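You operate a simulated robot arm through the tools that you are given. There is no shell and no other tool.

Carry out the task below with a simulated robot arm. There is one attempt and no reset: what you move stays moved.

TASK
Give the cup that the cup card names two shots of grease and set it in READY.
Fine: the white cup under the spout goes to REDO first; READY is the green pocket, REDO the red; no grease beside a cup.

It is judged by the outcome, as a careful person would: the job done as asked, and still so three seconds after it is handed in. It fails if anything else is knocked over, pushed out of place, dropped, spilled or broken.

THE ROBOT
A 7-joint arm with a four-finger gripper, fixed in place. Base frame: the origin is at the foot of the arm, x ahead of it, y to its left, z up. Lengths are in m, angles in rad, forces in N, time in s.
Its first joint turns from -1.204 to 3.002 rad. Payload 3.67 kg.
The tool frame sits at the grasp point between the pads (the TCP): z along the fingers, y along the line on which they close. The tips reach 0.028 m beyond it. Largest opening 0.112 m; the body of the gripper starts 0.073 m behind the TCP.
Orientation is that of the tool frame in the base frame, as a unit quaternion [w, x, y, z]. With the fingers straight down and closing along the base's y, the tool's x points along the base's -x, its y along +y and its z along -z.

THE INTERFACE
- The arm moves only by the tool drive_tool. Its argument "motion" is a list of rows, each a list of 3 entries, a list of its own where there are three numbers: the shift along the tool's x, y, z in units of 500 mm (1.0 is 500 mm), then the turn, a rotation vector about the tool's x, y, z in units of 180 degrees (1.0 is 180 degrees), then the opening, from 0 (shut) to 1 (fully open). In form: [[[dx, dy, dz], [wx, wy, wz], claw], ...]. A call has 1 to 20 rows; each row is the pose to reach, as a shift and turn from the pose commanded when the call began, along the tool's axes at that moment. A call with a number of a shift or a turn outside -1 to 1 is refused whole. Rows are played at 5 a second. More than 0.05 m and 0.15 rad between two rows, or a gripper value outside its range, and nothing of the call is played. A pose out of reach is approached as far as the arm can. The call stops where the force on the tool passes 40 N (or 10 N more than at its start, if that is more) or the arm is blocked; 0.2 s more then pass. The fingers move at their own pace and stop on an object; they squeeze with about 44 N. The grip force told is the motor's: it shows also when the fingers shut on nothing. Time passes only in rows, and 0.2 s behind the last, so rows that repeat a pose let the fingers close. It gives the time, the measured TCP pose, the force on the tool (base axes), the opening and the grip force at its end, in the units of the frame above (readings bear some noise), with the torque about the TCP (base axes, N m) and any sound that the robot's microphone picked up, and new pictures: "show" is both (left out), scene, wrist or none.
- Cameras (640 x 400 px; columns grow to the right, rows downward): "scene" is fixed at [0.4006, -0.4986, 1.6149]; the picture's right is [0.57, -0.82, 0.00], its down [-0.53, -0.37, -0.76] and it looks along [0.62, 0.44, -0.65] (base axes); focal length 370 px, centre (320, 200). "wrist" rides on the gripper at [0.06, -0.018, -0.104] in the tool frame; the picture's right is [0.29, 0.96, 0.00], its down [-0.80, 0.24, -0.55] and it looks along [-0.53, 0.16, 0.83] (tool axes); focal length 234 px, centre (320, 200). There is no depth. A picture from a camera that has moved, and an enlarged one, comes with that camera's place and axes in the base frame and with its lens. The place of the scene camera against the robot may be out by one fixed shift of up to 0.018 m in any direction.
- slide_trunk(by): slides the trunk up (or, below 0, down) by that many m; the arm rides with it, the base frame stays. It gives what a move gives, with no picture.
- enlarge(camera, box): a new picture of the part [left, top, right, bottom] of that camera's present view, enlarged. It takes no simulated time.
- hand_in(): hands the job in; it is judged then, once.

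Places have to be worked out from the pictures, the camera data and where the tool is seen. Open the gripper and draw the arm clear of the work before you hand the job in, unless the task says otherwise.

The tools are called by a JSON object that holds its "fn" and its "kwargs". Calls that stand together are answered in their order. drive_tool: Moves the arm, as the interface text tells. Its arguments: {"type":"object","properties":{"motion":{"type":"array","items":{"type":"array"}},"show":{"type":"string","enum":["both","scene","wrist","none"]}},"required":["motion"]} The other tools are called the same way: slide_trunk (by) slides the trunk up or down; enlarge (camera, box) takes an enlarged picture of a part of a camera's view; hand_in () hands the job in.

At the start:

```text
time_s: 0.0
tool_pos: [0.6459, -0.1007, 1.3327]
tool_rot: [0.0, 0.001, 1.0, 0.0]
contact_force: [-0.8, -0.3, -0.2]
moment: [0.02, 0.04, 0.03]
finger_gap: 0.112
grasp_force: 0.0
trunk travel left (down, up): [-0.775, 0.065]
```

scene: 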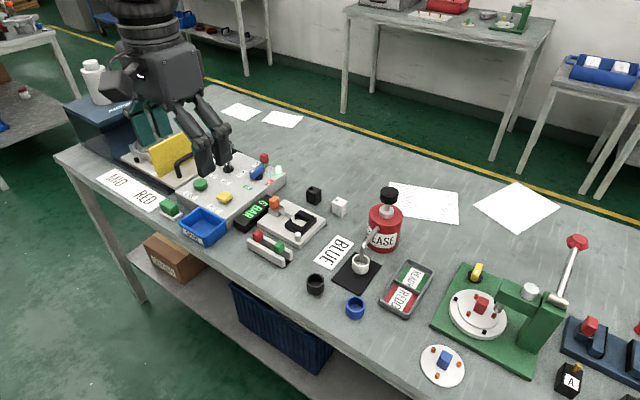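
wrist: 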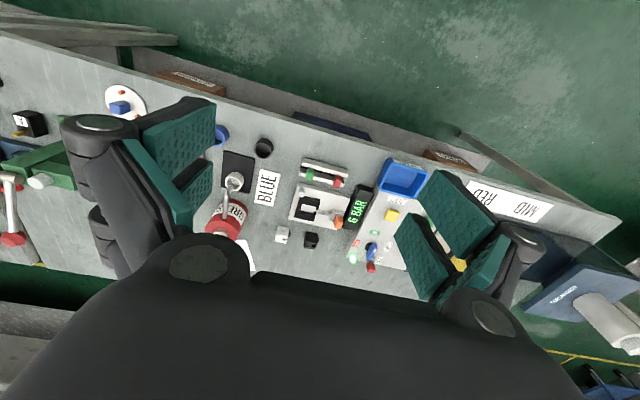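

The scene shows a grease pump (red can, with spout over a white cup on a black mat), a card "BLUE", a card "MID RED", and a READY/REDO tray. I'll take enlarged views to read the details.

{"fn": "enlarge", "kwargs": {"camera": "scene", "box": [280, 170, 460, 330]}}

{"fn": "enlarge", "kwargs": {"camera": "scene", "box": [80, 120, 320, 270]}}

{"fn": "enlarge", "kwargs": {"camera": "scene", "box": [400, 220, 640, 400]}}

{"fn": "enlarge", "kwargs": {"camera": "wrist", "box": [180, 110, 400, 280]}}

```text
2.50 times, centred on (370, 250) of scene
camera zoom: at [0.4006, -0.4986, 1.6149], right [0.57, -0.82, 0.0], down [-0.53, -0.37, -0.76], along [0.62, 0.44, -0.65], focal length 924 px, centre (195, 75)
```

zoom: 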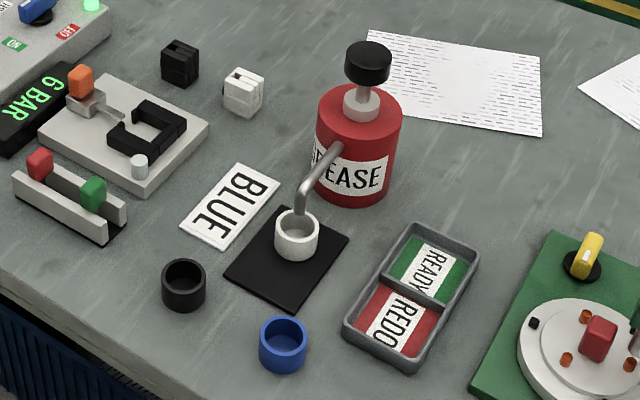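

```text
2.67 times, centred on (200, 195) of scene
camera zoom: at [0.4006, -0.4986, 1.6149], right [0.57, -0.82, 0.0], down [-0.53, -0.37, -0.76], along [0.62, 0.44, -0.65], focal length 986 px, centre (640, 213)
```

zoom: 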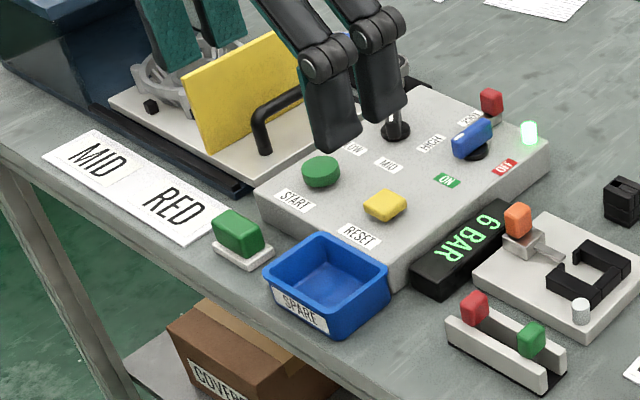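

```text
2.22 times, centred on (520, 310) of scene
camera zoom: at [0.4006, -0.4986, 1.6149], right [0.57, -0.82, 0.0], down [-0.53, -0.37, -0.76], along [0.62, 0.44, -0.65], focal length 821 px, centre (-124, -44)
```

zoom: 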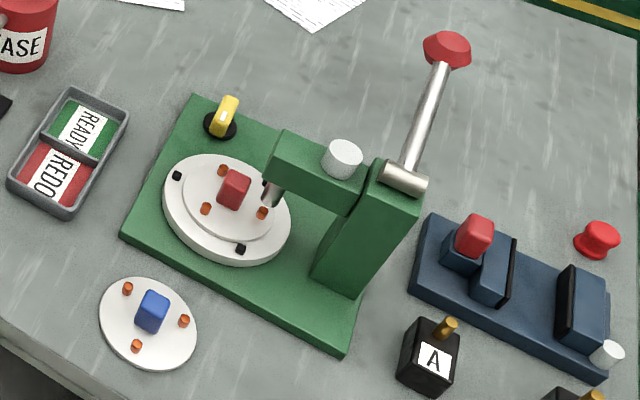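

```text
2.35 times, centred on (290, 195) of wrist
camera zoom: at [0.5855, -0.1156, 1.4369], right [-0.29, 0.96, 0.0], down [0.8, 0.24, 0.55], along [0.53, 0.16, -0.83], focal length 551 px, centre (391, 212)
```

zoom: 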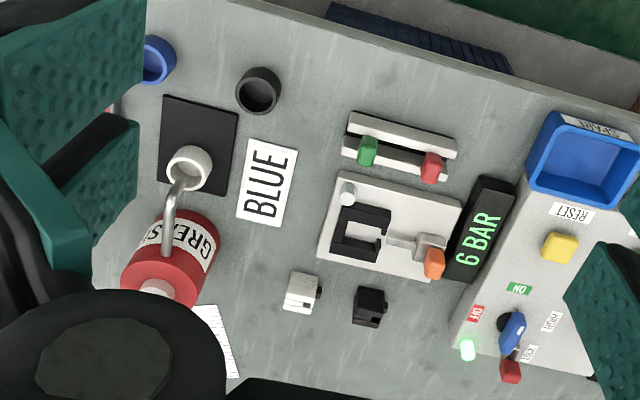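

The cup card (beside the pump) says BLUE, so the blue cup gets the two shots. By triangulation the white cup is near (0.93, -0.24, 0.91) and the table top is at about z 0.885. I'll lower the trunk a bit and move the wrist camera closer for a better look.

{"fn": "slide_trunk", "kwargs": {"by": -0.18}}

{"fn": "drive_tool", "kwargs": {"motion": [[[-0.037, -0.06, 0], [0, 0, 0], 1], [[-0.074, -0.12, 0], [0, 0, 0], 1], [[-0.111, -0.18, 0], [0, 0, 0], 1], [[-0.148, -0.24, 0], [0, 0, 0], 1], [[-0.148, -0.24, 0], [0, 0, 0], 1]], "show": "both"}}

```text
time_s: 2.0
tool_pos: [0.645, -0.1006, 1.1541]
tool_rot: [0.0, 0.001, 1.0, -0.001]
contact_force: [0.2, 0.8, 0.1]
moment: [-0.01, 0.02, 0.01]
finger_gap: 0.112
grasp_force: 0.1
trunk travel left (down, up): [-0.595, 0.245]
```

```text
time_s: 3.2
tool_pos: [0.7193, -0.2195, 1.1531]
tool_rot: [0.0, -0.001, 1.0, 0.001]
contact_force: [-0.1, 0.1, -1.3]
moment: [0.0, -0.03, -0.01]
finger_gap: 0.1119
grasp_force: 0.0
trunk travel left (down, up): [-0.595, 0.245]
camera wrist: at [0.6587, -0.236, 1.2572], right [-0.29, 0.96, 0.0], down [0.8, 0.24, 0.55], along [0.53, 0.16, -0.83], focal length 234 px, centre (320, 200)
```

scene: 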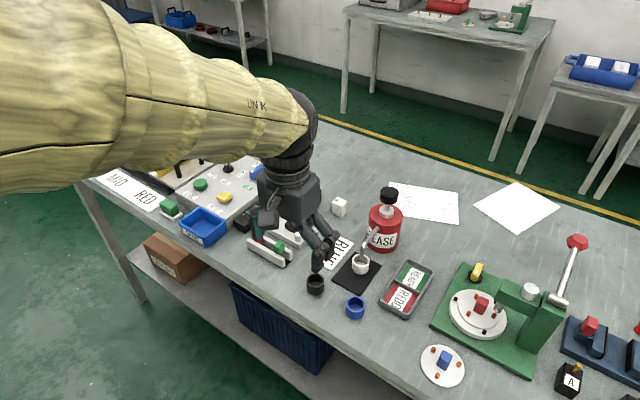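
wrist: 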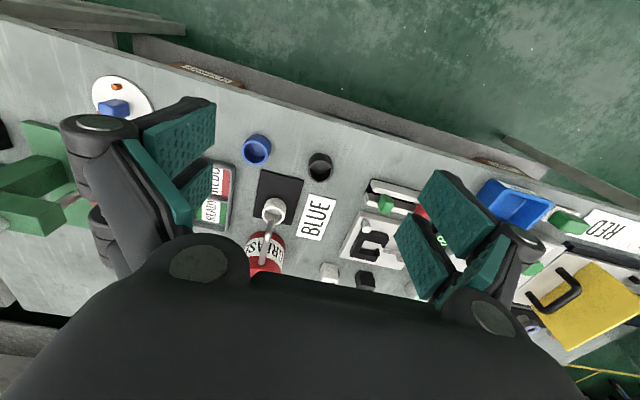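

Good view of the pump region from the wrist. I'll enlarge both views to measure the cups, spout, tray and pump head.

{"fn": "enlarge", "kwargs": {"camera": "wrist", "box": [190, 110, 350, 290]}}

{"fn": "enlarge", "kwargs": {"camera": "scene", "box": [330, 180, 440, 325]}}

```text
2.22 times, centred on (270, 200) of wrist
camera zoom: at [0.6587, -0.236, 1.2572], right [-0.29, 0.96, 0.0], down [0.8, 0.24, 0.55], along [0.53, 0.16, -0.83], focal length 520 px, centre (431, 200)
```

zoom: 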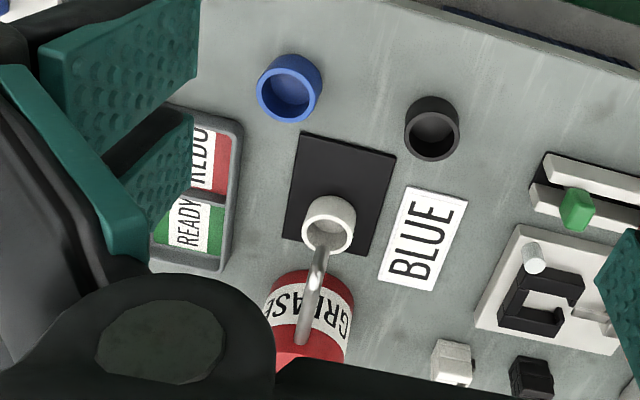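

```text
2.76 times, centred on (385, 252) of scene
camera zoom: at [0.4006, -0.4986, 1.6149], right [0.57, -0.82, 0.0], down [-0.53, -0.37, -0.76], along [0.62, 0.44, -0.65], focal length 1020 px, centre (141, 55)
```

zoom: 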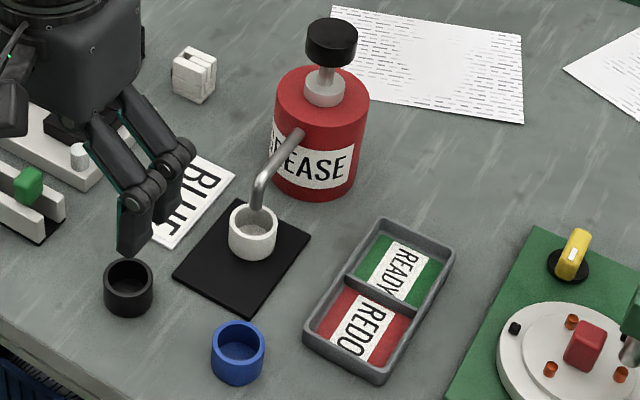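

I'll zoom tighter on the blue cup, the white cup with spout, and the pump head to measure their size and height.

{"fn": "enlarge", "kwargs": {"camera": "wrist", "box": [236, 126, 284, 174]}}

{"fn": "enlarge", "kwargs": {"camera": "wrist", "box": [240, 190, 310, 280]}}

{"fn": "enlarge", "kwargs": {"camera": "scene", "box": [340, 180, 410, 280]}}

{"fn": "enlarge", "kwargs": {"camera": "scene", "box": [340, 250, 450, 330]}}

```text
8.33 times, centred on (260, 150) of wrist
camera zoom: at [0.6587, -0.236, 1.2572], right [-0.29, 0.96, 0.0], down [0.8, 0.24, 0.55], along [0.53, 0.16, -0.83], focal length 1951 px, centre (820, 617)
```

zoom: 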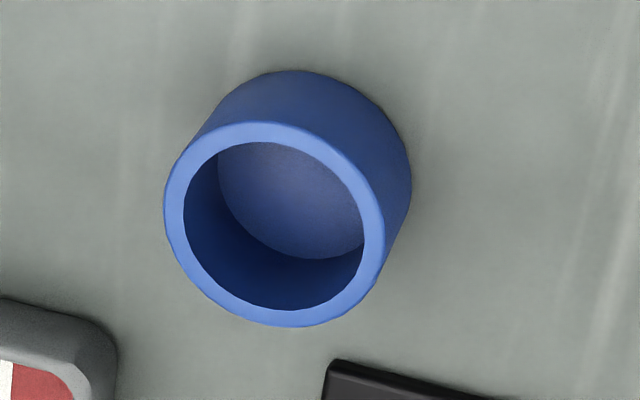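

```text
4.44 times, centred on (275, 235) of wrist
camera zoom: at [0.6587, -0.236, 1.2572], right [-0.29, 0.96, 0.0], down [0.8, 0.24, 0.55], along [0.53, 0.16, -0.83], focal length 1041 px, centre (520, 44)
```

zoom: 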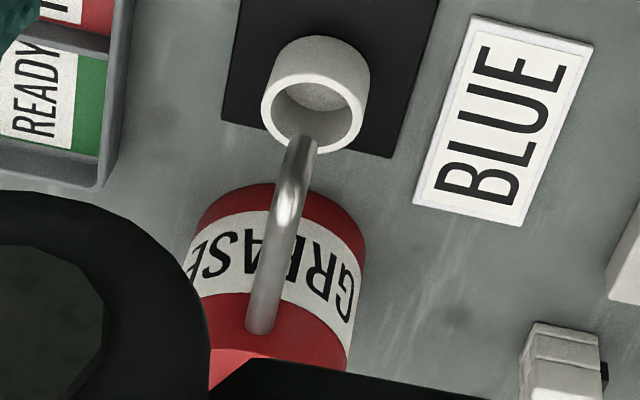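

```text
4.00 times, centred on (375, 230) of scene
camera zoom: at [0.4006, -0.4986, 1.6149], right [0.57, -0.82, 0.0], down [-0.53, -0.37, -0.76], along [0.62, 0.44, -0.65], focal length 1478 px, centre (100, 80)
```

zoom: 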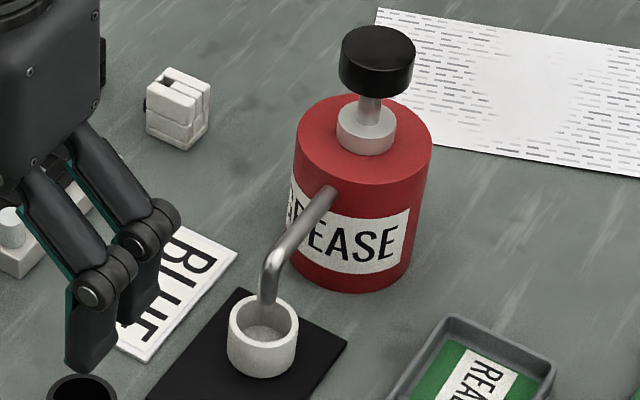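

```text
5.00 times, centred on (395, 290) of scene
camera zoom: at [0.4006, -0.4986, 1.6149], right [0.57, -0.82, 0.0], down [-0.53, -0.37, -0.76], along [0.62, 0.44, -0.65], focal length 1848 px, centre (-55, -250)
```

zoom: 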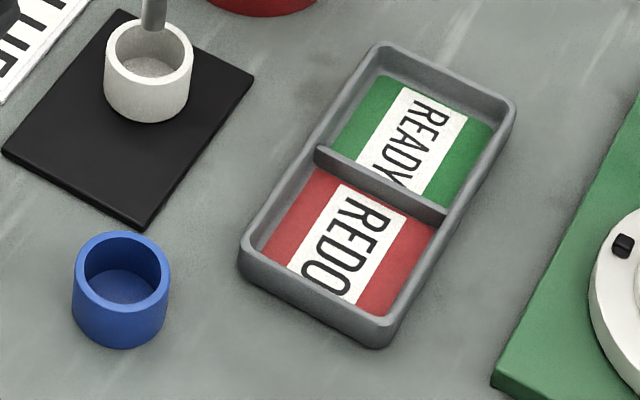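

Wrist-camera triangulation gives: table top z≈0.88; cups about 42 mm wide and 30 mm tall; blue cup at (0.825, -0.293) and white cup at (0.938, -0.243) with the spout tip about 18 mm above it; pump can at (1.053, -0.248) with head top z≈1.057; tray centre near (0.945, -0.363). I'll move over toward the tray for a closer look.

{"fn": "drive_tool", "kwargs": {"motion": [[[-0.04, -0.07, 0.025], [0, 0, 0], 1], [[-0.08, -0.14, 0.05], [0, 0, 0], 1], [[-0.12, -0.21, 0.075], [0, 0, 0], 1], [[-0.16, -0.28, 0.1], [0, 0, 0], 1], [[-0.16, -0.28, 0.1], [0, 0, 0], 1]], "show": "both"}}

```text
time_s: 4.4
tool_pos: [0.7968, -0.3601, 1.105]
tool_rot: [0.001, 0.002, 1.0, 0.001]
contact_force: [-0.2, 0.1, 0.8]
moment: [-0.04, -0.01, 0.01]
finger_gap: 0.1122
grasp_force: 0.0
trunk travel left (down, up): [-0.595, 0.245]
camera wrist: at [0.7382, -0.3753, 1.2076], right [-0.29, 0.96, 0.0], down [0.8, 0.24, 0.55], along [0.53, 0.16, -0.83], focal length 234 px, centre (320, 200)
```

scene: 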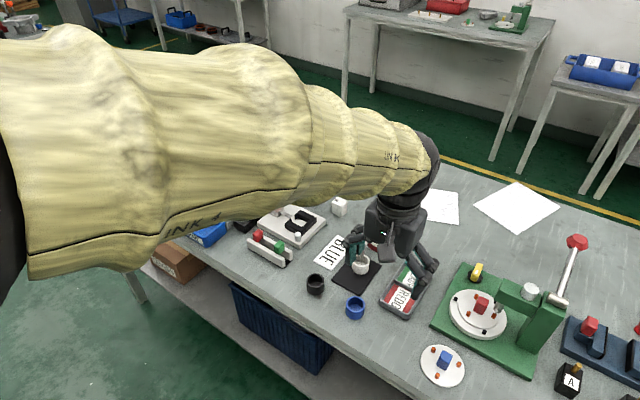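
wrist: 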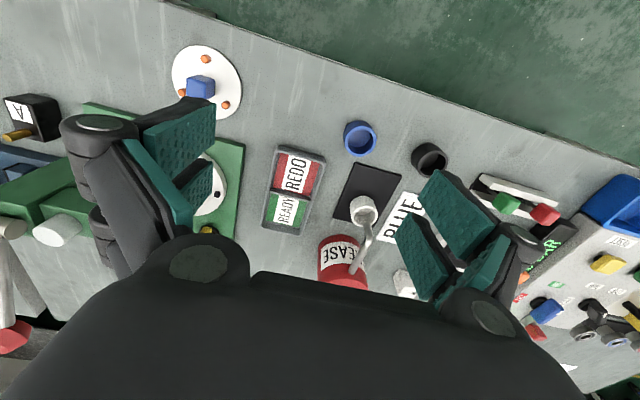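

The tray is now in clear view. I'll enlarge it and the surrounding items for precise measurements.

{"fn": "enlarge", "kwargs": {"camera": "wrist", "box": [250, 140, 340, 240]}}

{"fn": "enlarge", "kwargs": {"camera": "wrist", "box": [300, 110, 440, 290]}}

```text
4.00 times, centred on (295, 190) of wrist
camera zoom: at [0.7382, -0.3753, 1.2076], right [-0.29, 0.96, 0.0], down [0.8, 0.24, 0.55], along [0.53, 0.16, -0.83], focal length 937 px, centre (420, 240)
```

zoom: 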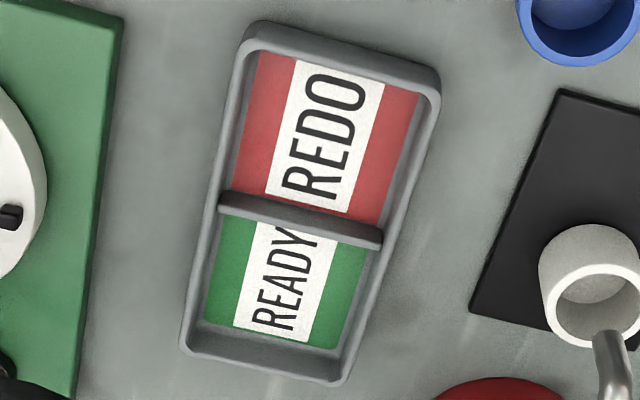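

```text
2.22 times, centred on (370, 200) of wrist
camera zoom: at [0.7382, -0.3753, 1.2076], right [-0.29, 0.96, 0.0], down [0.8, 0.24, 0.55], along [0.53, 0.16, -0.83], focal length 520 px, centre (209, 200)
```

zoom: 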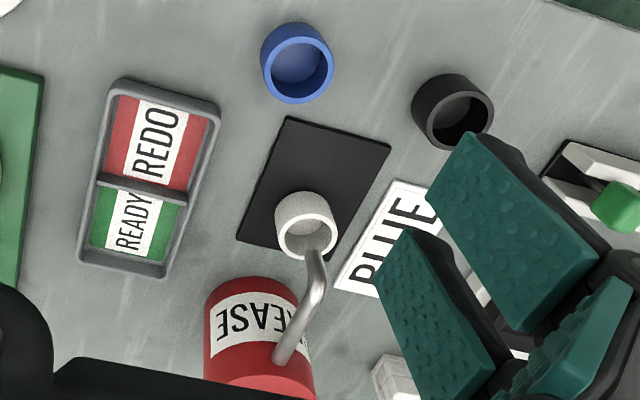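

The tray is axis-aligned: interior y from -0.393 to -0.333, the REDO floor centre is about (0.912, -0.363), the READY floor centre about (0.982, -0.363), and the rim about 17 mm above the floor. READY and the pump head lie beyond the vertical-tool reach, so I'll tilt the tool 30° forward and check how far it reaches at a safe height.

{"fn": "drive_tool", "kwargs": {"motion": [[[0, 0, 0], [0, -0.0417, 0], 1], [[0, 0, 0], [0, -0.0833, 0], 1], [[0, 0, 0], [0, -0.125, 0], 1], [[0, 0, 0], [0, -0.16667, 0], 0.7], [[0, 0, 0], [0, -0.16667, 0], 0.7]], "show": "both"}}

```text
time_s: 5.6
tool_pos: [0.7965, -0.3608, 1.1025]
tool_rot: [0.259, 0.001, 0.966, 0.0]
contact_force: [-0.3, -0.5, 0.0]
moment: [-0.02, 0.02, -0.01]
finger_gap: 0.0784
grasp_force: 0.0
trunk travel left (down, up): [-0.595, 0.245]
camera wrist: at [0.6951, -0.3761, 1.1626], right [-0.25, 0.96, -0.14], down [0.41, 0.24, 0.88], along [0.88, 0.16, -0.45], focal length 234 px, centre (320, 200)
```

scene: 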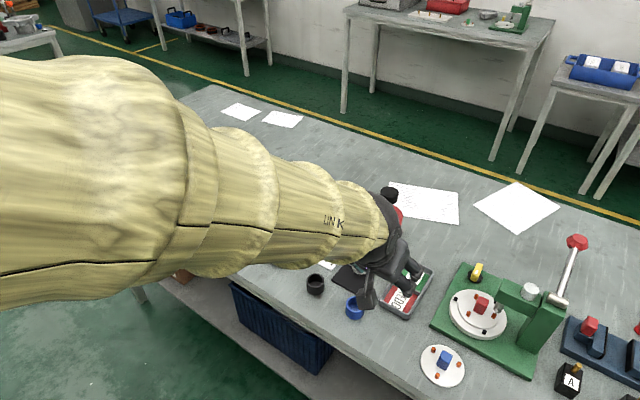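
wrist: 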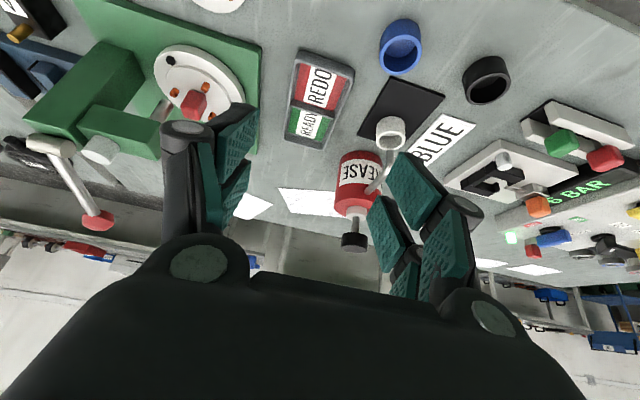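

The tilt works (tool z now points 30° forward of down). The wrist camera sees the pump head and shaft too; I'll enlarge it for the head's height and the cups' positions.

{"fn": "enlarge", "kwargs": {"camera": "wrist", "box": [320, 90, 430, 260]}}

{"fn": "enlarge", "kwargs": {"camera": "wrist", "box": [270, 10, 450, 160]}}

```text
2.35 times, centred on (375, 175) of wrist
camera zoom: at [0.6951, -0.3761, 1.1626], right [-0.25, 0.96, -0.14], down [0.41, 0.24, 0.88], along [0.88, 0.16, -0.45], focal length 551 px, centre (191, 259)
```

zoom: 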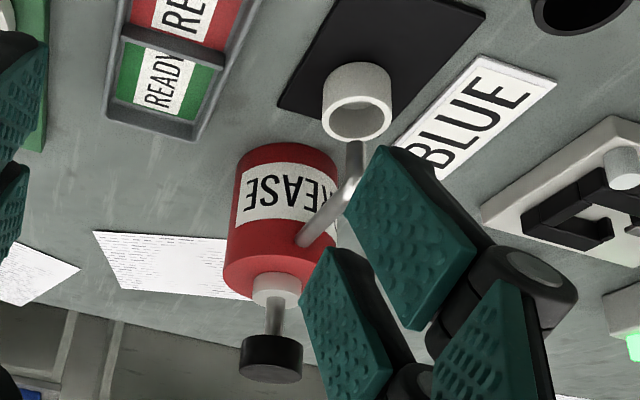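

```text
2.67 times, centred on (360, 85) of wrist
camera zoom: at [0.6951, -0.3761, 1.1626], right [-0.25, 0.96, -0.14], down [0.41, 0.24, 0.88], along [0.88, 0.16, -0.45], focal length 624 px, centre (213, 507)
```

zoom: 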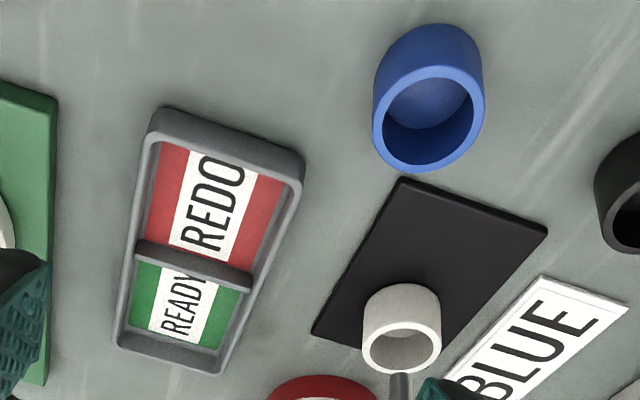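

The fingers seem to have a two-prong shape in view, so I'll take a closer look at the gripper from both cameras before relying on its dimensions.

{"fn": "enlarge", "kwargs": {"camera": "wrist", "box": [140, 80, 300, 260]}}

{"fn": "enlarge", "kwargs": {"camera": "wrist", "box": [340, 130, 520, 340]}}

{"fn": "enlarge", "kwargs": {"camera": "scene", "box": [330, 180, 440, 320]}}

```text
2.22 times, centred on (220, 170) of wrist
camera zoom: at [0.6951, -0.3761, 1.1626], right [-0.25, 0.96, -0.14], down [0.41, 0.24, 0.88], along [0.88, 0.16, -0.45], focal length 520 px, centre (542, 267)
```

zoom: 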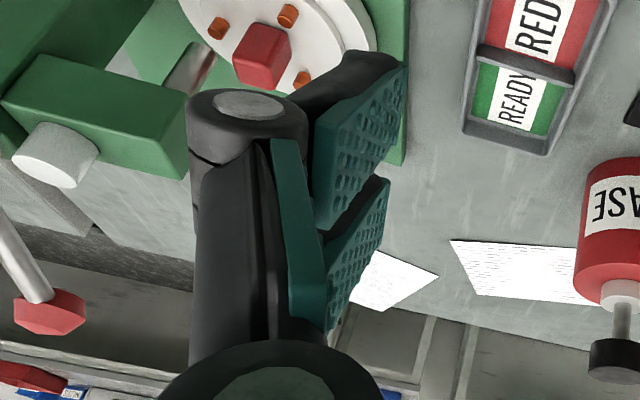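

```text
1.90 times, centred on (430, 235) of wrist
camera zoom: at [0.6951, -0.3761, 1.1626], right [-0.25, 0.96, -0.14], down [0.41, 0.24, 0.88], along [0.88, 0.16, -0.45], focal length 446 px, centre (110, 133)
```

zoom: 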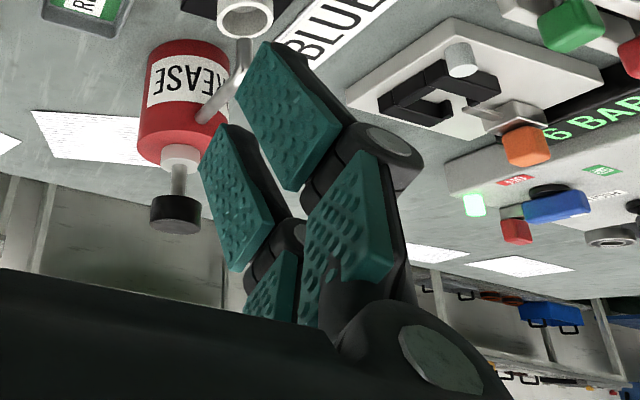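

```text
2.86 times, centred on (385, 250) of scene
camera zoom: at [0.4006, -0.4986, 1.6149], right [0.57, -0.82, 0.0], down [-0.53, -0.37, -0.76], along [0.62, 0.44, -0.65], focal length 1056 px, centre (134, 57)
```

zoom: 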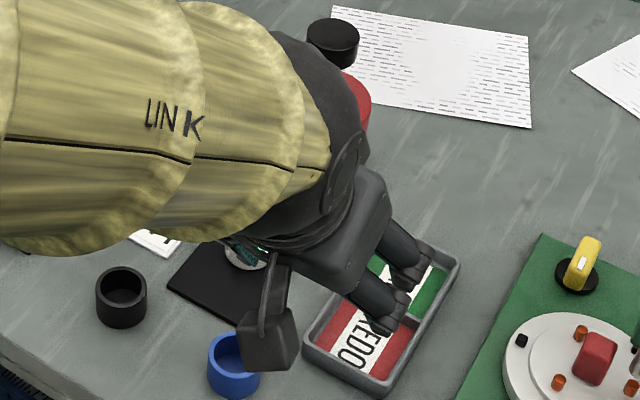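

Each finger carries two prongs, spanning about ±23 mm along tool x, so I'll plan for that width. I'll zoom tightly on the tray's near wall to get its rim height, and on the spout tip.

{"fn": "enlarge", "kwargs": {"camera": "wrist", "box": [284, 44, 360, 154]}}

{"fn": "enlarge", "kwargs": {"camera": "wrist", "box": [360, 100, 424, 164]}}

{"fn": "enlarge", "kwargs": {"camera": "wrist", "box": [330, 190, 394, 260]}}

```text
3.64 times, centred on (322, 99) of wrist
camera zoom: at [0.6951, -0.3761, 1.1626], right [-0.25, 0.96, -0.14], down [0.41, 0.24, 0.88], along [0.88, 0.16, -0.45], focal length 852 px, centre (313, 567)
```

zoom: 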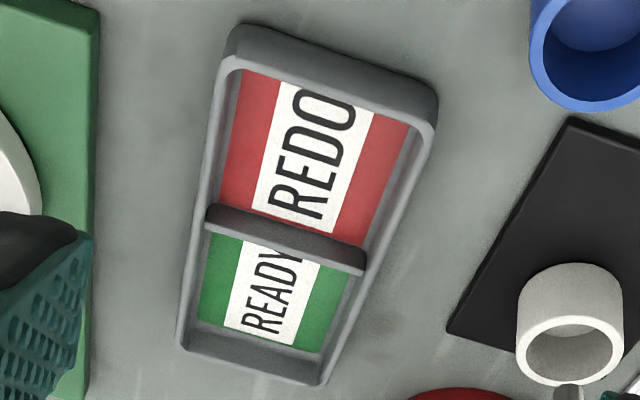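

```text
6.25 times, centred on (392, 132) of wrist
camera zoom: at [0.6951, -0.3761, 1.1626], right [-0.25, 0.96, -0.14], down [0.41, 0.24, 0.88], along [0.88, 0.16, -0.45], focal length 1464 px, centre (-130, 625)
```

zoom: 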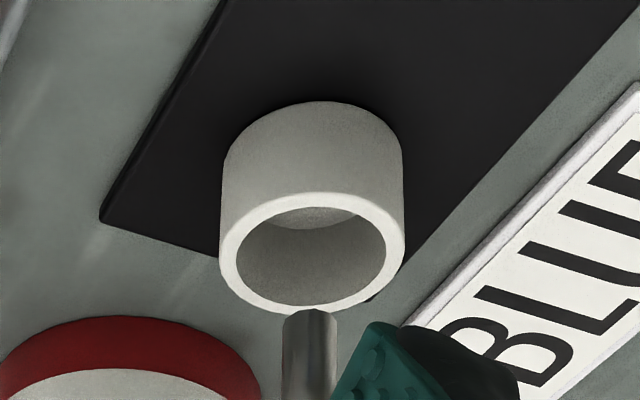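

```text
5.71 times, centred on (362, 225) of wrist
camera zoom: at [0.6951, -0.3761, 1.1626], right [-0.25, 0.96, -0.14], down [0.41, 0.24, 0.88], along [0.88, 0.16, -0.45], focal length 1338 px, centre (80, 57)
```

zoom: 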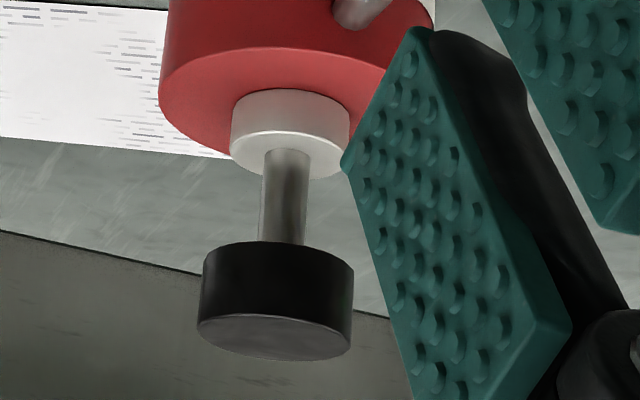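

Measured: tray rim z≈0.898, white cup at (0.937, -0.242), spout tip at (0.938, -0.241, 0.929), blue cup at (0.824, -0.294). Next I'll test reach above READY (0.982, -0.363) at a safe height with the 30° tilt.

{"fn": "drive_tool", "kwargs": {"motion": [[[-0.0806, 0, 0.0465], [0, 0, 0], 0.7], [[-0.1611, 0, 0.093], [0, 0, 0], 0.7], [[-0.2417, 0, 0.1395], [0, 0, 0], 0.7], [[-0.3222, 0, 0.186], [0, 0, 0], 0.7], [[-0.3222, 0, 0.186], [0, 0, 0], 0.7]], "show": "both"}}

```text
time_s: 6.8
tool_pos: [0.9835, -0.3607, 1.1038]
tool_rot: [0.259, 0.0, 0.966, 0.0]
contact_force: [-0.9, -0.5, 0.5]
moment: [0.02, -0.02, 0.02]
finger_gap: 0.0787
grasp_force: 0.0
trunk travel left (down, up): [-0.595, 0.245]
camera wrist: at [0.8799, -0.3755, 1.1636], right [-0.25, 0.96, -0.14], down [0.41, 0.24, 0.88], along [0.88, 0.16, -0.45], focal length 234 px, centre (320, 200)
```

scene: 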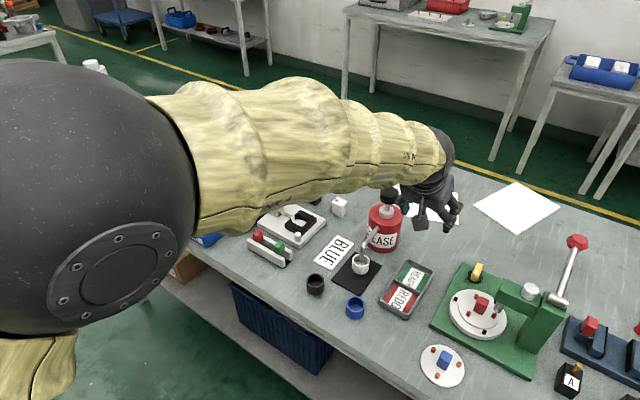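
wrist: 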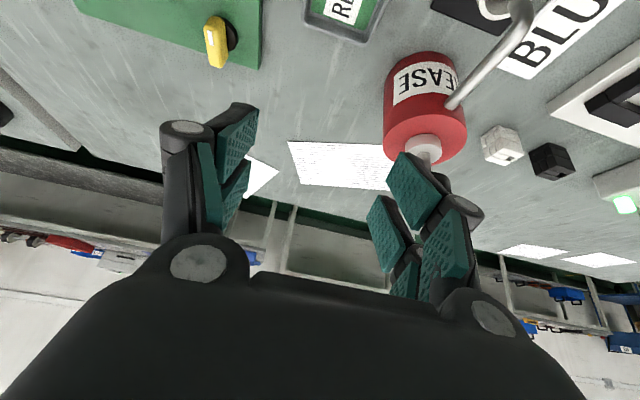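

It reaches READY at 30°. I'll reduce the tilt in steps to see the smallest tilt at which READY is still reachable.

{"fn": "drive_tool", "kwargs": {"motion": [[[0, 0, 0], [0, 0.0278, 0], 0.7], [[0, 0, 0], [0, 0.0556, 0], 0.7], [[0, 0, 0], [0, 0.0833, 0], 0.7], [[0, 0, 0], [0, 0.0833, 0], 0.7]], "show": "none"}}

{"fn": "drive_tool", "kwargs": {"motion": [[[0, 0, 0], [0, 0.0278, 0], 0.7], [[0, 0, 0], [0, 0.0556, 0], 0.7], [[0, 0, 0], [0, 0.0833, 0], 0.7], [[0, 0, 0], [0, 0.0833, 0], 0.7]], "show": "scene"}}

```text
time_s: 7.8
tool_pos: [0.9841, -0.36, 1.104]
tool_rot: [0.131, 0.001, 0.991, -0.001]
contact_force: [0.3, -0.2, 0.4]
moment: [-0.01, 0.02, 0.01]
finger_gap: 0.0785
grasp_force: 0.0
trunk travel left (down, up): [-0.595, 0.245]
```

```text
time_s: 8.8
tool_pos: [0.9837, -0.361, 1.1038]
tool_rot: [0.0, 0.001, 1.0, 0.0]
contact_force: [1.0, 0.5, -0.3]
moment: [-0.02, 0.01, 0.0]
finger_gap: 0.0784
grasp_force: 0.0
trunk travel left (down, up): [-0.595, 0.245]
```

scene: 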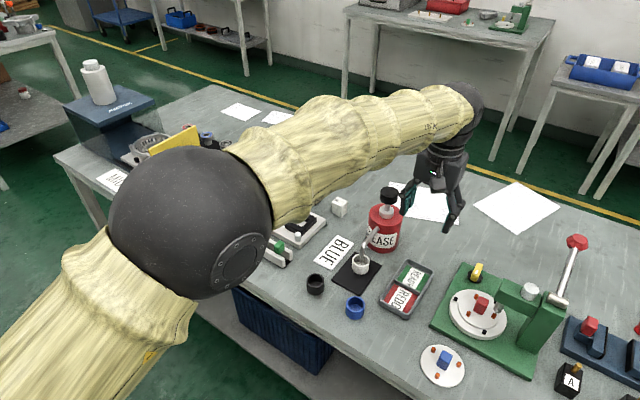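

The arm reaches READY even with the tool vertical at this posture, so a vertical tool works once the trunk is lower. I'll rise and move over the white cup at (0.937, -0.242), well above the spout and pump head, and narrow the opening to about 0.08.

{"fn": "drive_tool", "kwargs": {"motion": [[[0.0234, 0.0595, -0.048], [0, 0, 0], 0.7], [[0.0468, 0.119, -0.096], [0, 0, 0], 0.7], [[0.0702, 0.1785, -0.144], [0, 0, 0], 0.7], [[0.0936, 0.238, -0.192], [0, 0, 0], 0.7], [[0.0936, 0.238, -0.192], [0, 0, 0], 0.7]], "show": "both"}}

```text
time_s: 10.0
tool_pos: [0.9374, -0.2414, 1.1974]
tool_rot: [0.001, 0.002, 1.0, 0.001]
contact_force: [0.6, 0.2, -0.7]
moment: [0.01, 0.05, -0.01]
finger_gap: 0.0782
grasp_force: 0.0
trunk travel left (down, up): [-0.595, 0.245]
camera wrist: at [0.8789, -0.2572, 1.3012], right [-0.29, 0.96, 0.0], down [0.8, 0.24, 0.55], along [0.53, 0.16, -0.83], focal length 234 px, centre (320, 200)
```

scene: 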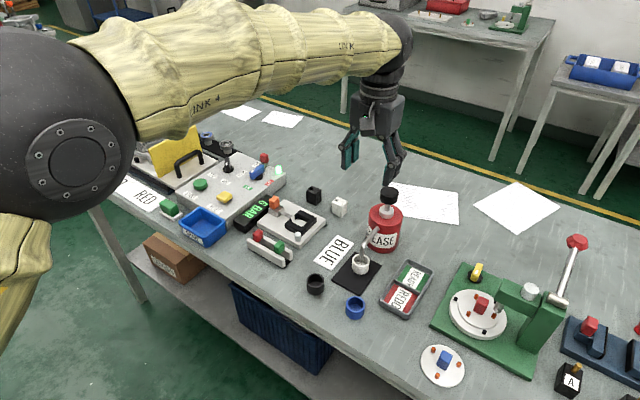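
wrist: 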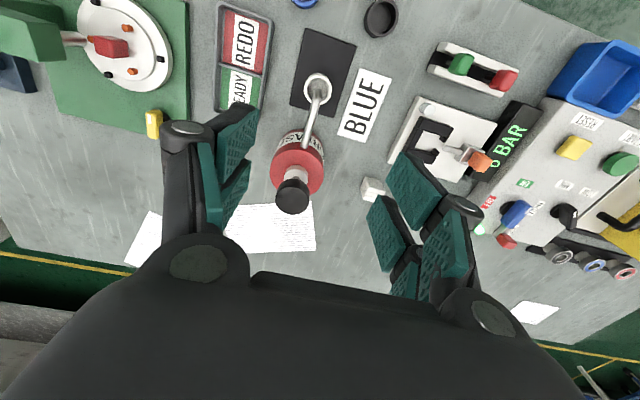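

Now the pump head is visible in a near-vertical view; I'll enlarge it to pin down the head, spout and white cup positions.

{"fn": "enlarge", "kwargs": {"camera": "wrist", "box": [265, 60, 345, 220]}}

{"fn": "enlarge", "kwargs": {"camera": "wrist", "box": [290, 60, 350, 110]}}

```text
2.50 times, centred on (305, 140) of wrist
camera zoom: at [0.8789, -0.2572, 1.3012], right [-0.29, 0.96, 0.0], down [0.8, 0.24, 0.55], along [0.53, 0.16, -0.83], focal length 585 px, centre (358, 350)
```

zoom: 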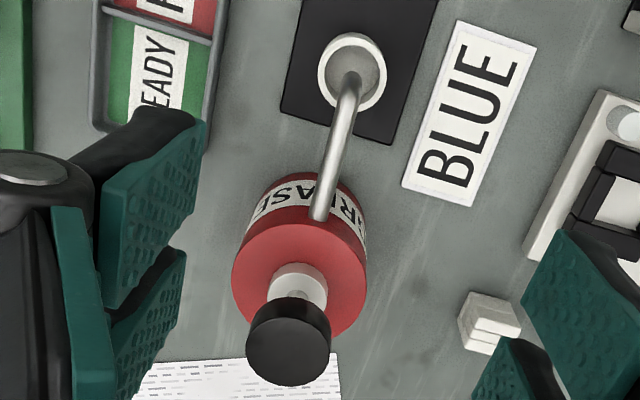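

```text
8.00 times, centred on (320, 85) of wrist
camera zoom: at [0.8789, -0.2572, 1.3012], right [-0.29, 0.96, 0.0], down [0.8, 0.24, 0.55], along [0.53, 0.16, -0.83], focal length 1873 px, centre (320, 1120)
```

zoom: 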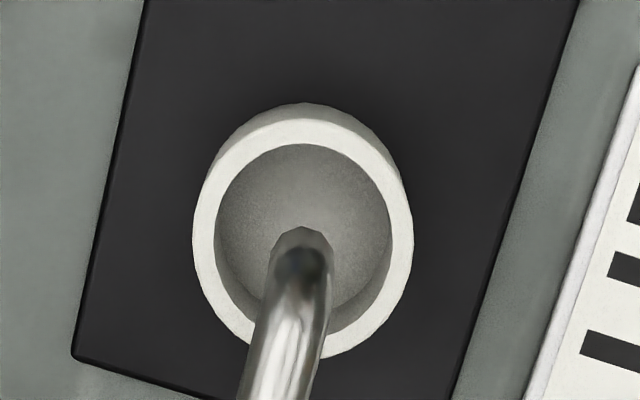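

Head top centre is triangulated at (1.045, -0.244, 1.053) with radius about 21 mm, and the white cup is at (0.936, -0.243). The gripper is aligned over the white cup, so I'll lower the trunk by 0.15, keeping the tips above the spout.

{"fn": "slide_trunk", "kwargs": {"by": -0.15}}

{"fn": "drive_tool", "kwargs": {"motion": [[[0.002, -0.004, 0], [0, 0, 0], 0.7], [[0.002, -0.004, 0], [0, 0, 0], 0.7]], "show": "both"}}

```text
time_s: 11.8
tool_pos: [0.9369, -0.2392, 1.0495]
tool_rot: [0.001, 0.001, 1.0, 0.001]
contact_force: [-0.3, 0.2, 0.4]
moment: [0.01, 0.02, 0.0]
finger_gap: 0.0785
grasp_force: 0.2
trunk travel left (down, up): [-0.445, 0.395]
```

```text
time_s: 12.3
tool_pos: [0.9377, -0.2428, 1.0483]
tool_rot: [0.0, 0.001, 1.0, 0.0]
contact_force: [-0.6, 0.2, 0.9]
moment: [0.0, -0.03, 0.01]
finger_gap: 0.0781
grasp_force: 0.1
trunk travel left (down, up): [-0.445, 0.395]
camera wrist: at [0.8773, -0.2575, 1.1523], right [-0.29, 0.96, 0.0], down [0.8, 0.24, 0.55], along [0.53, 0.16, -0.83], focal length 234 px, centre (320, 200)
```

scene: 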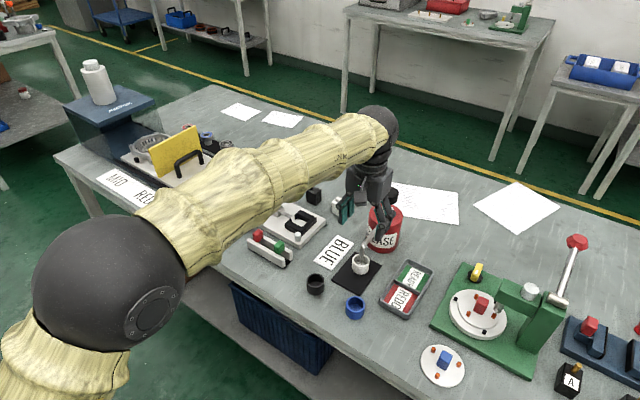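
wrist: 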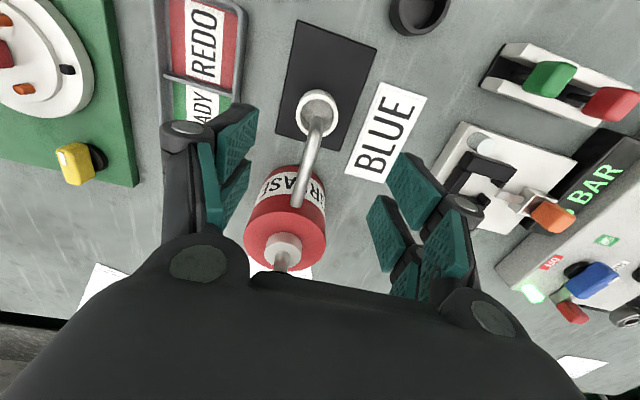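

Aligned over the cup with the spout between the two fingers. I'll narrow the opening to about 0.067 and descend partway (to TCP z≈0.963), then check.

{"fn": "drive_tool", "kwargs": {"motion": [[[0, 0, 0.04], [0, 0, 0], 0.6], [[0, 0, 0.08], [0, 0, 0], 0.6], [[0, 0, 0.125], [0, 0, 0], 0.6], [[0, 0, 0.17], [0, 0, 0], 0.6], [[0, 0, 0.17], [0, 0, 0], 0.6]], "show": "both"}}

{"fn": "enlarge", "kwargs": {"camera": "wrist", "box": [230, 90, 420, 270]}}

{"fn": "enlarge", "kwargs": {"camera": "scene", "box": [320, 170, 440, 300]}}

```text
time_s: 13.6
tool_pos: [0.9356, -0.2401, 0.9635]
tool_rot: [0.001, 0.0, 1.0, -0.001]
contact_force: [-0.1, -0.3, -0.3]
moment: [0.02, -0.01, 0.02]
finger_gap: 0.0672
grasp_force: 0.0
trunk travel left (down, up): [-0.445, 0.395]
camera wrist: at [0.8762, -0.2574, 1.0671], right [-0.29, 0.96, 0.0], down [0.8, 0.24, 0.55], along [0.53, 0.16, -0.83], focal length 234 px, centre (320, 200)
```

scene: 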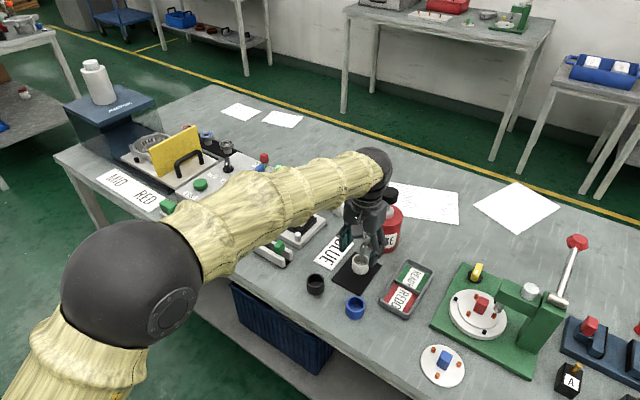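
wrist: 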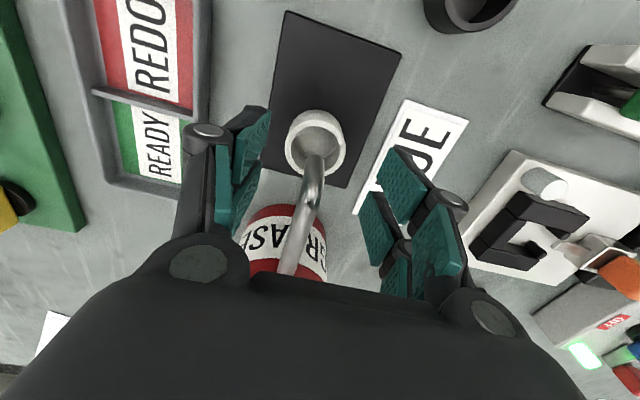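

```text
2.22 times, centred on (325, 180) of wrist
camera zoom: at [0.8762, -0.2574, 1.0671], right [-0.29, 0.96, 0.0], down [0.8, 0.24, 0.55], along [0.53, 0.16, -0.83], focal length 520 px, centre (309, 244)
```

zoom: 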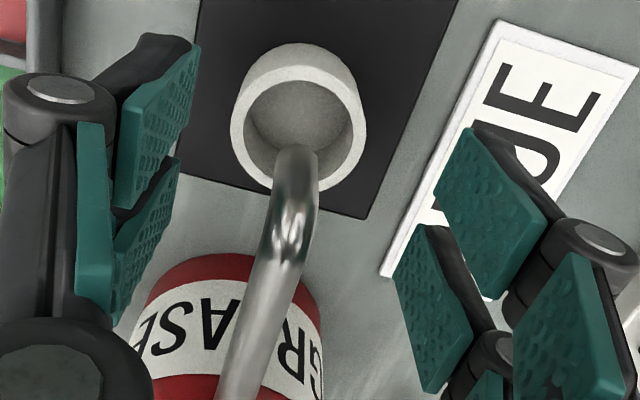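

```text
3.08 times, centred on (380, 235) of scene
camera zoom: at [0.4006, -0.4986, 1.6149], right [0.57, -0.82, 0.0], down [-0.53, -0.37, -0.76], along [0.62, 0.44, -0.65], focal length 1137 px, centre (135, 92)
```

zoom: 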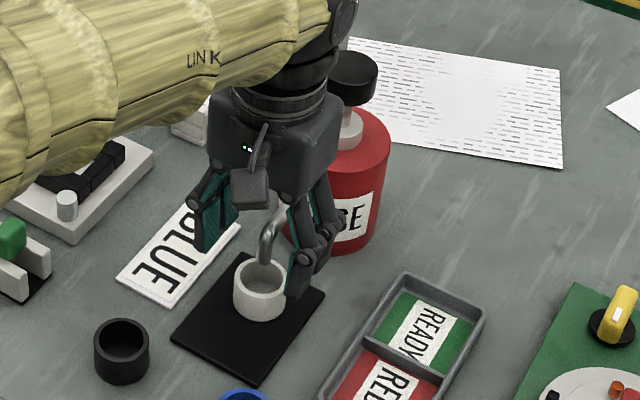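

Comparing the pads and cup in the wrist view, the finger centre sits about 4 mm to the +y side of the cup. I'll correct that, descend to TCP z≈0.93 (tips about 20 mm above the mat) and check before closing.

{"fn": "drive_tool", "kwargs": {"motion": [[[0.001, -0.008, 0], [0, 0, 0], 0.6], [[0.001, -0.008, 0.034], [0, 0, 0], 0.6], [[0.001, -0.008, 0.067], [0, 0, 0], 0.6], [[0.001, -0.008, 0.067], [0, 0, 0], 0.6]], "show": "both"}}

{"fn": "enlarge", "kwargs": {"camera": "wrist", "box": [230, 70, 420, 250]}}

{"fn": "enlarge", "kwargs": {"camera": "scene", "box": [320, 190, 420, 300]}}

```text
time_s: 14.6
tool_pos: [0.9367, -0.2456, 0.9305]
tool_rot: [0.001, 0.0, 1.0, 0.0]
contact_force: [0.2, -0.7, -0.1]
moment: [-0.01, -0.01, -0.03]
finger_gap: 0.0674
grasp_force: 0.0
trunk travel left (down, up): [-0.445, 0.395]
camera wrist: at [0.876, -0.2618, 1.0338], right [-0.29, 0.96, 0.0], down [0.8, 0.24, 0.56], along [0.53, 0.16, -0.83], focal length 234 px, centre (320, 200)
```

scene: 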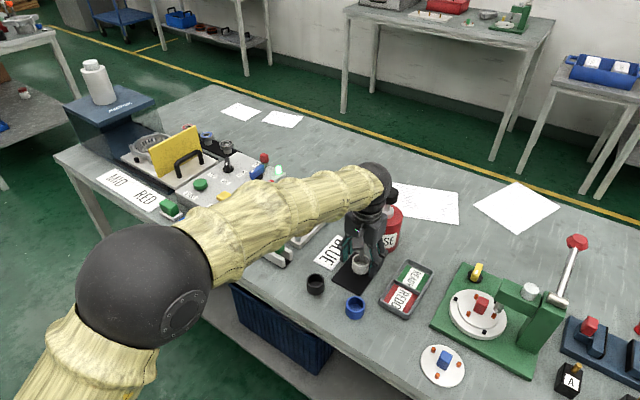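
wrist: 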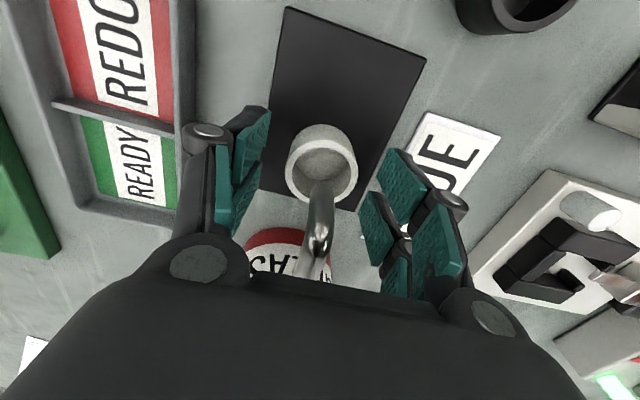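

```text
2.22 times, centred on (325, 160) of wrist
camera zoom: at [0.876, -0.2618, 1.0338], right [-0.29, 0.96, 0.0], down [0.8, 0.24, 0.56], along [0.53, 0.16, -0.83], focal length 520 px, centre (309, 289)
```

zoom: 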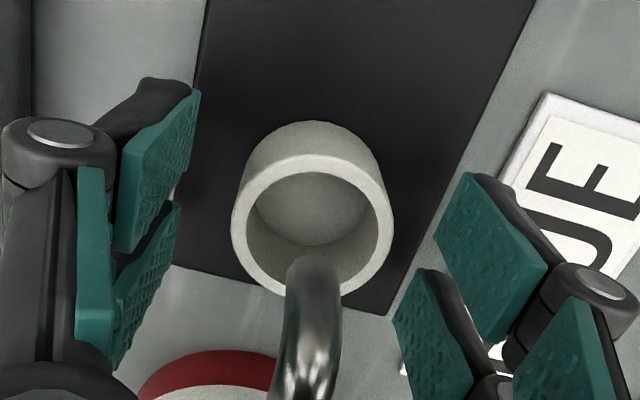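

```text
3.64 times, centred on (370, 245) of scene
camera zoom: at [0.4006, -0.4986, 1.6149], right [0.57, -0.82, 0.0], down [-0.53, -0.37, -0.76], along [0.62, 0.44, -0.65], focal length 1344 px, centre (138, 36)
```

zoom: 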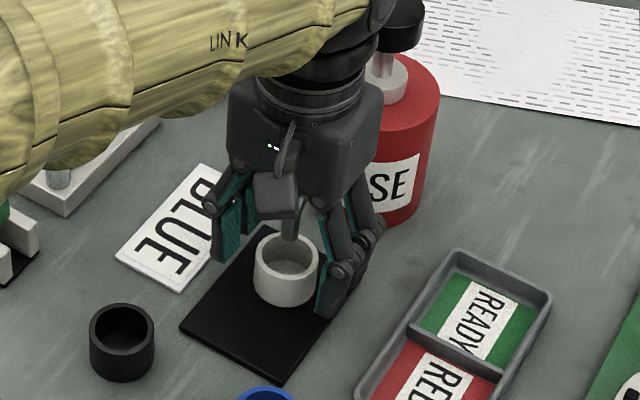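

Cup rim and fingers are centred within about 2 mm, and tips are well below the rim but clear of the mat. I'll close the fingers on the white cup.

{"fn": "drive_tool", "kwargs": {"motion": [[[0, 0, 0], [0, 0, 0], 0.45], [[0, 0, 0], [0, 0, 0], 0.3], [[0, 0, 0], [0, 0, 0], 0.3], [[0, 0, 0], [0, 0, 0], 0.3]], "show": "both"}}

{"fn": "enlarge", "kwargs": {"camera": "wrist", "box": [230, 70, 420, 250]}}

{"fn": "enlarge", "kwargs": {"camera": "scene", "box": [320, 190, 420, 300]}}

```text
time_s: 15.6
tool_pos: [0.9361, -0.2452, 0.9311]
tool_rot: [0.001, 0.001, 1.0, 0.0]
contact_force: [0.1, 0.6, 2.0]
moment: [0.04, -0.03, -0.03]
finger_gap: 0.0381
grasp_force: 43.8
trunk travel left (down, up): [-0.445, 0.395]
camera wrist: at [0.876, -0.2617, 1.0339], right [-0.29, 0.96, 0.0], down [0.8, 0.24, 0.55], along [0.53, 0.16, -0.83], focal length 234 px, centre (320, 200)
```

scene: 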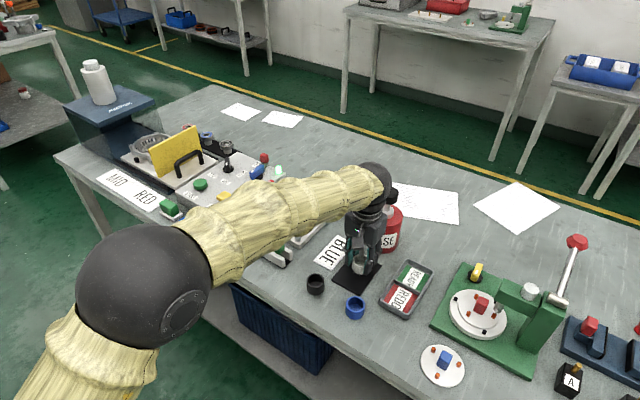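
wrist: 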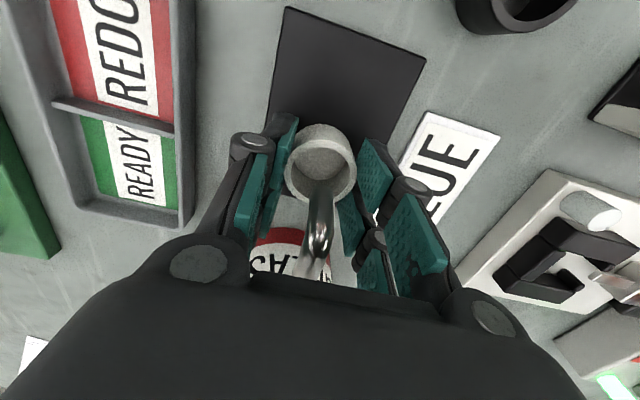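

```text
2.22 times, centred on (325, 160) of wrist
camera zoom: at [0.876, -0.2617, 1.0339], right [-0.29, 0.96, 0.0], down [0.8, 0.24, 0.55], along [0.53, 0.16, -0.83], focal length 520 px, centre (309, 289)
```

zoom: 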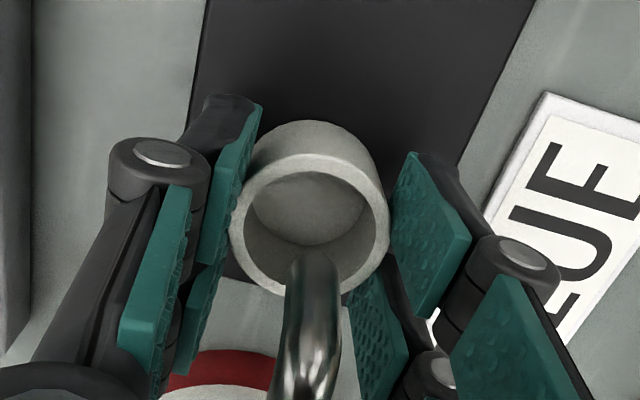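

```text
3.64 times, centred on (370, 245) of scene
camera zoom: at [0.4006, -0.4986, 1.6149], right [0.57, -0.82, 0.0], down [-0.53, -0.37, -0.76], along [0.62, 0.44, -0.65], focal length 1344 px, centre (138, 36)
```

zoom: 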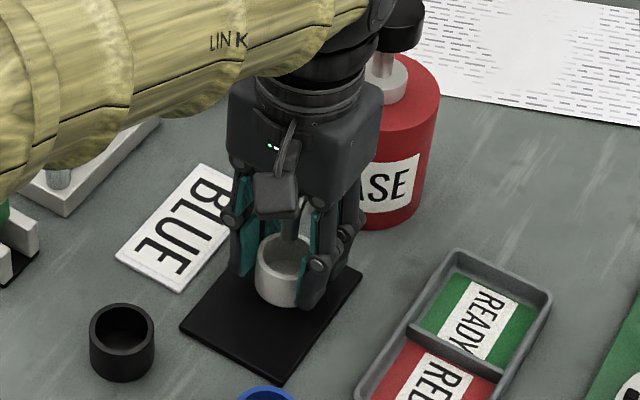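

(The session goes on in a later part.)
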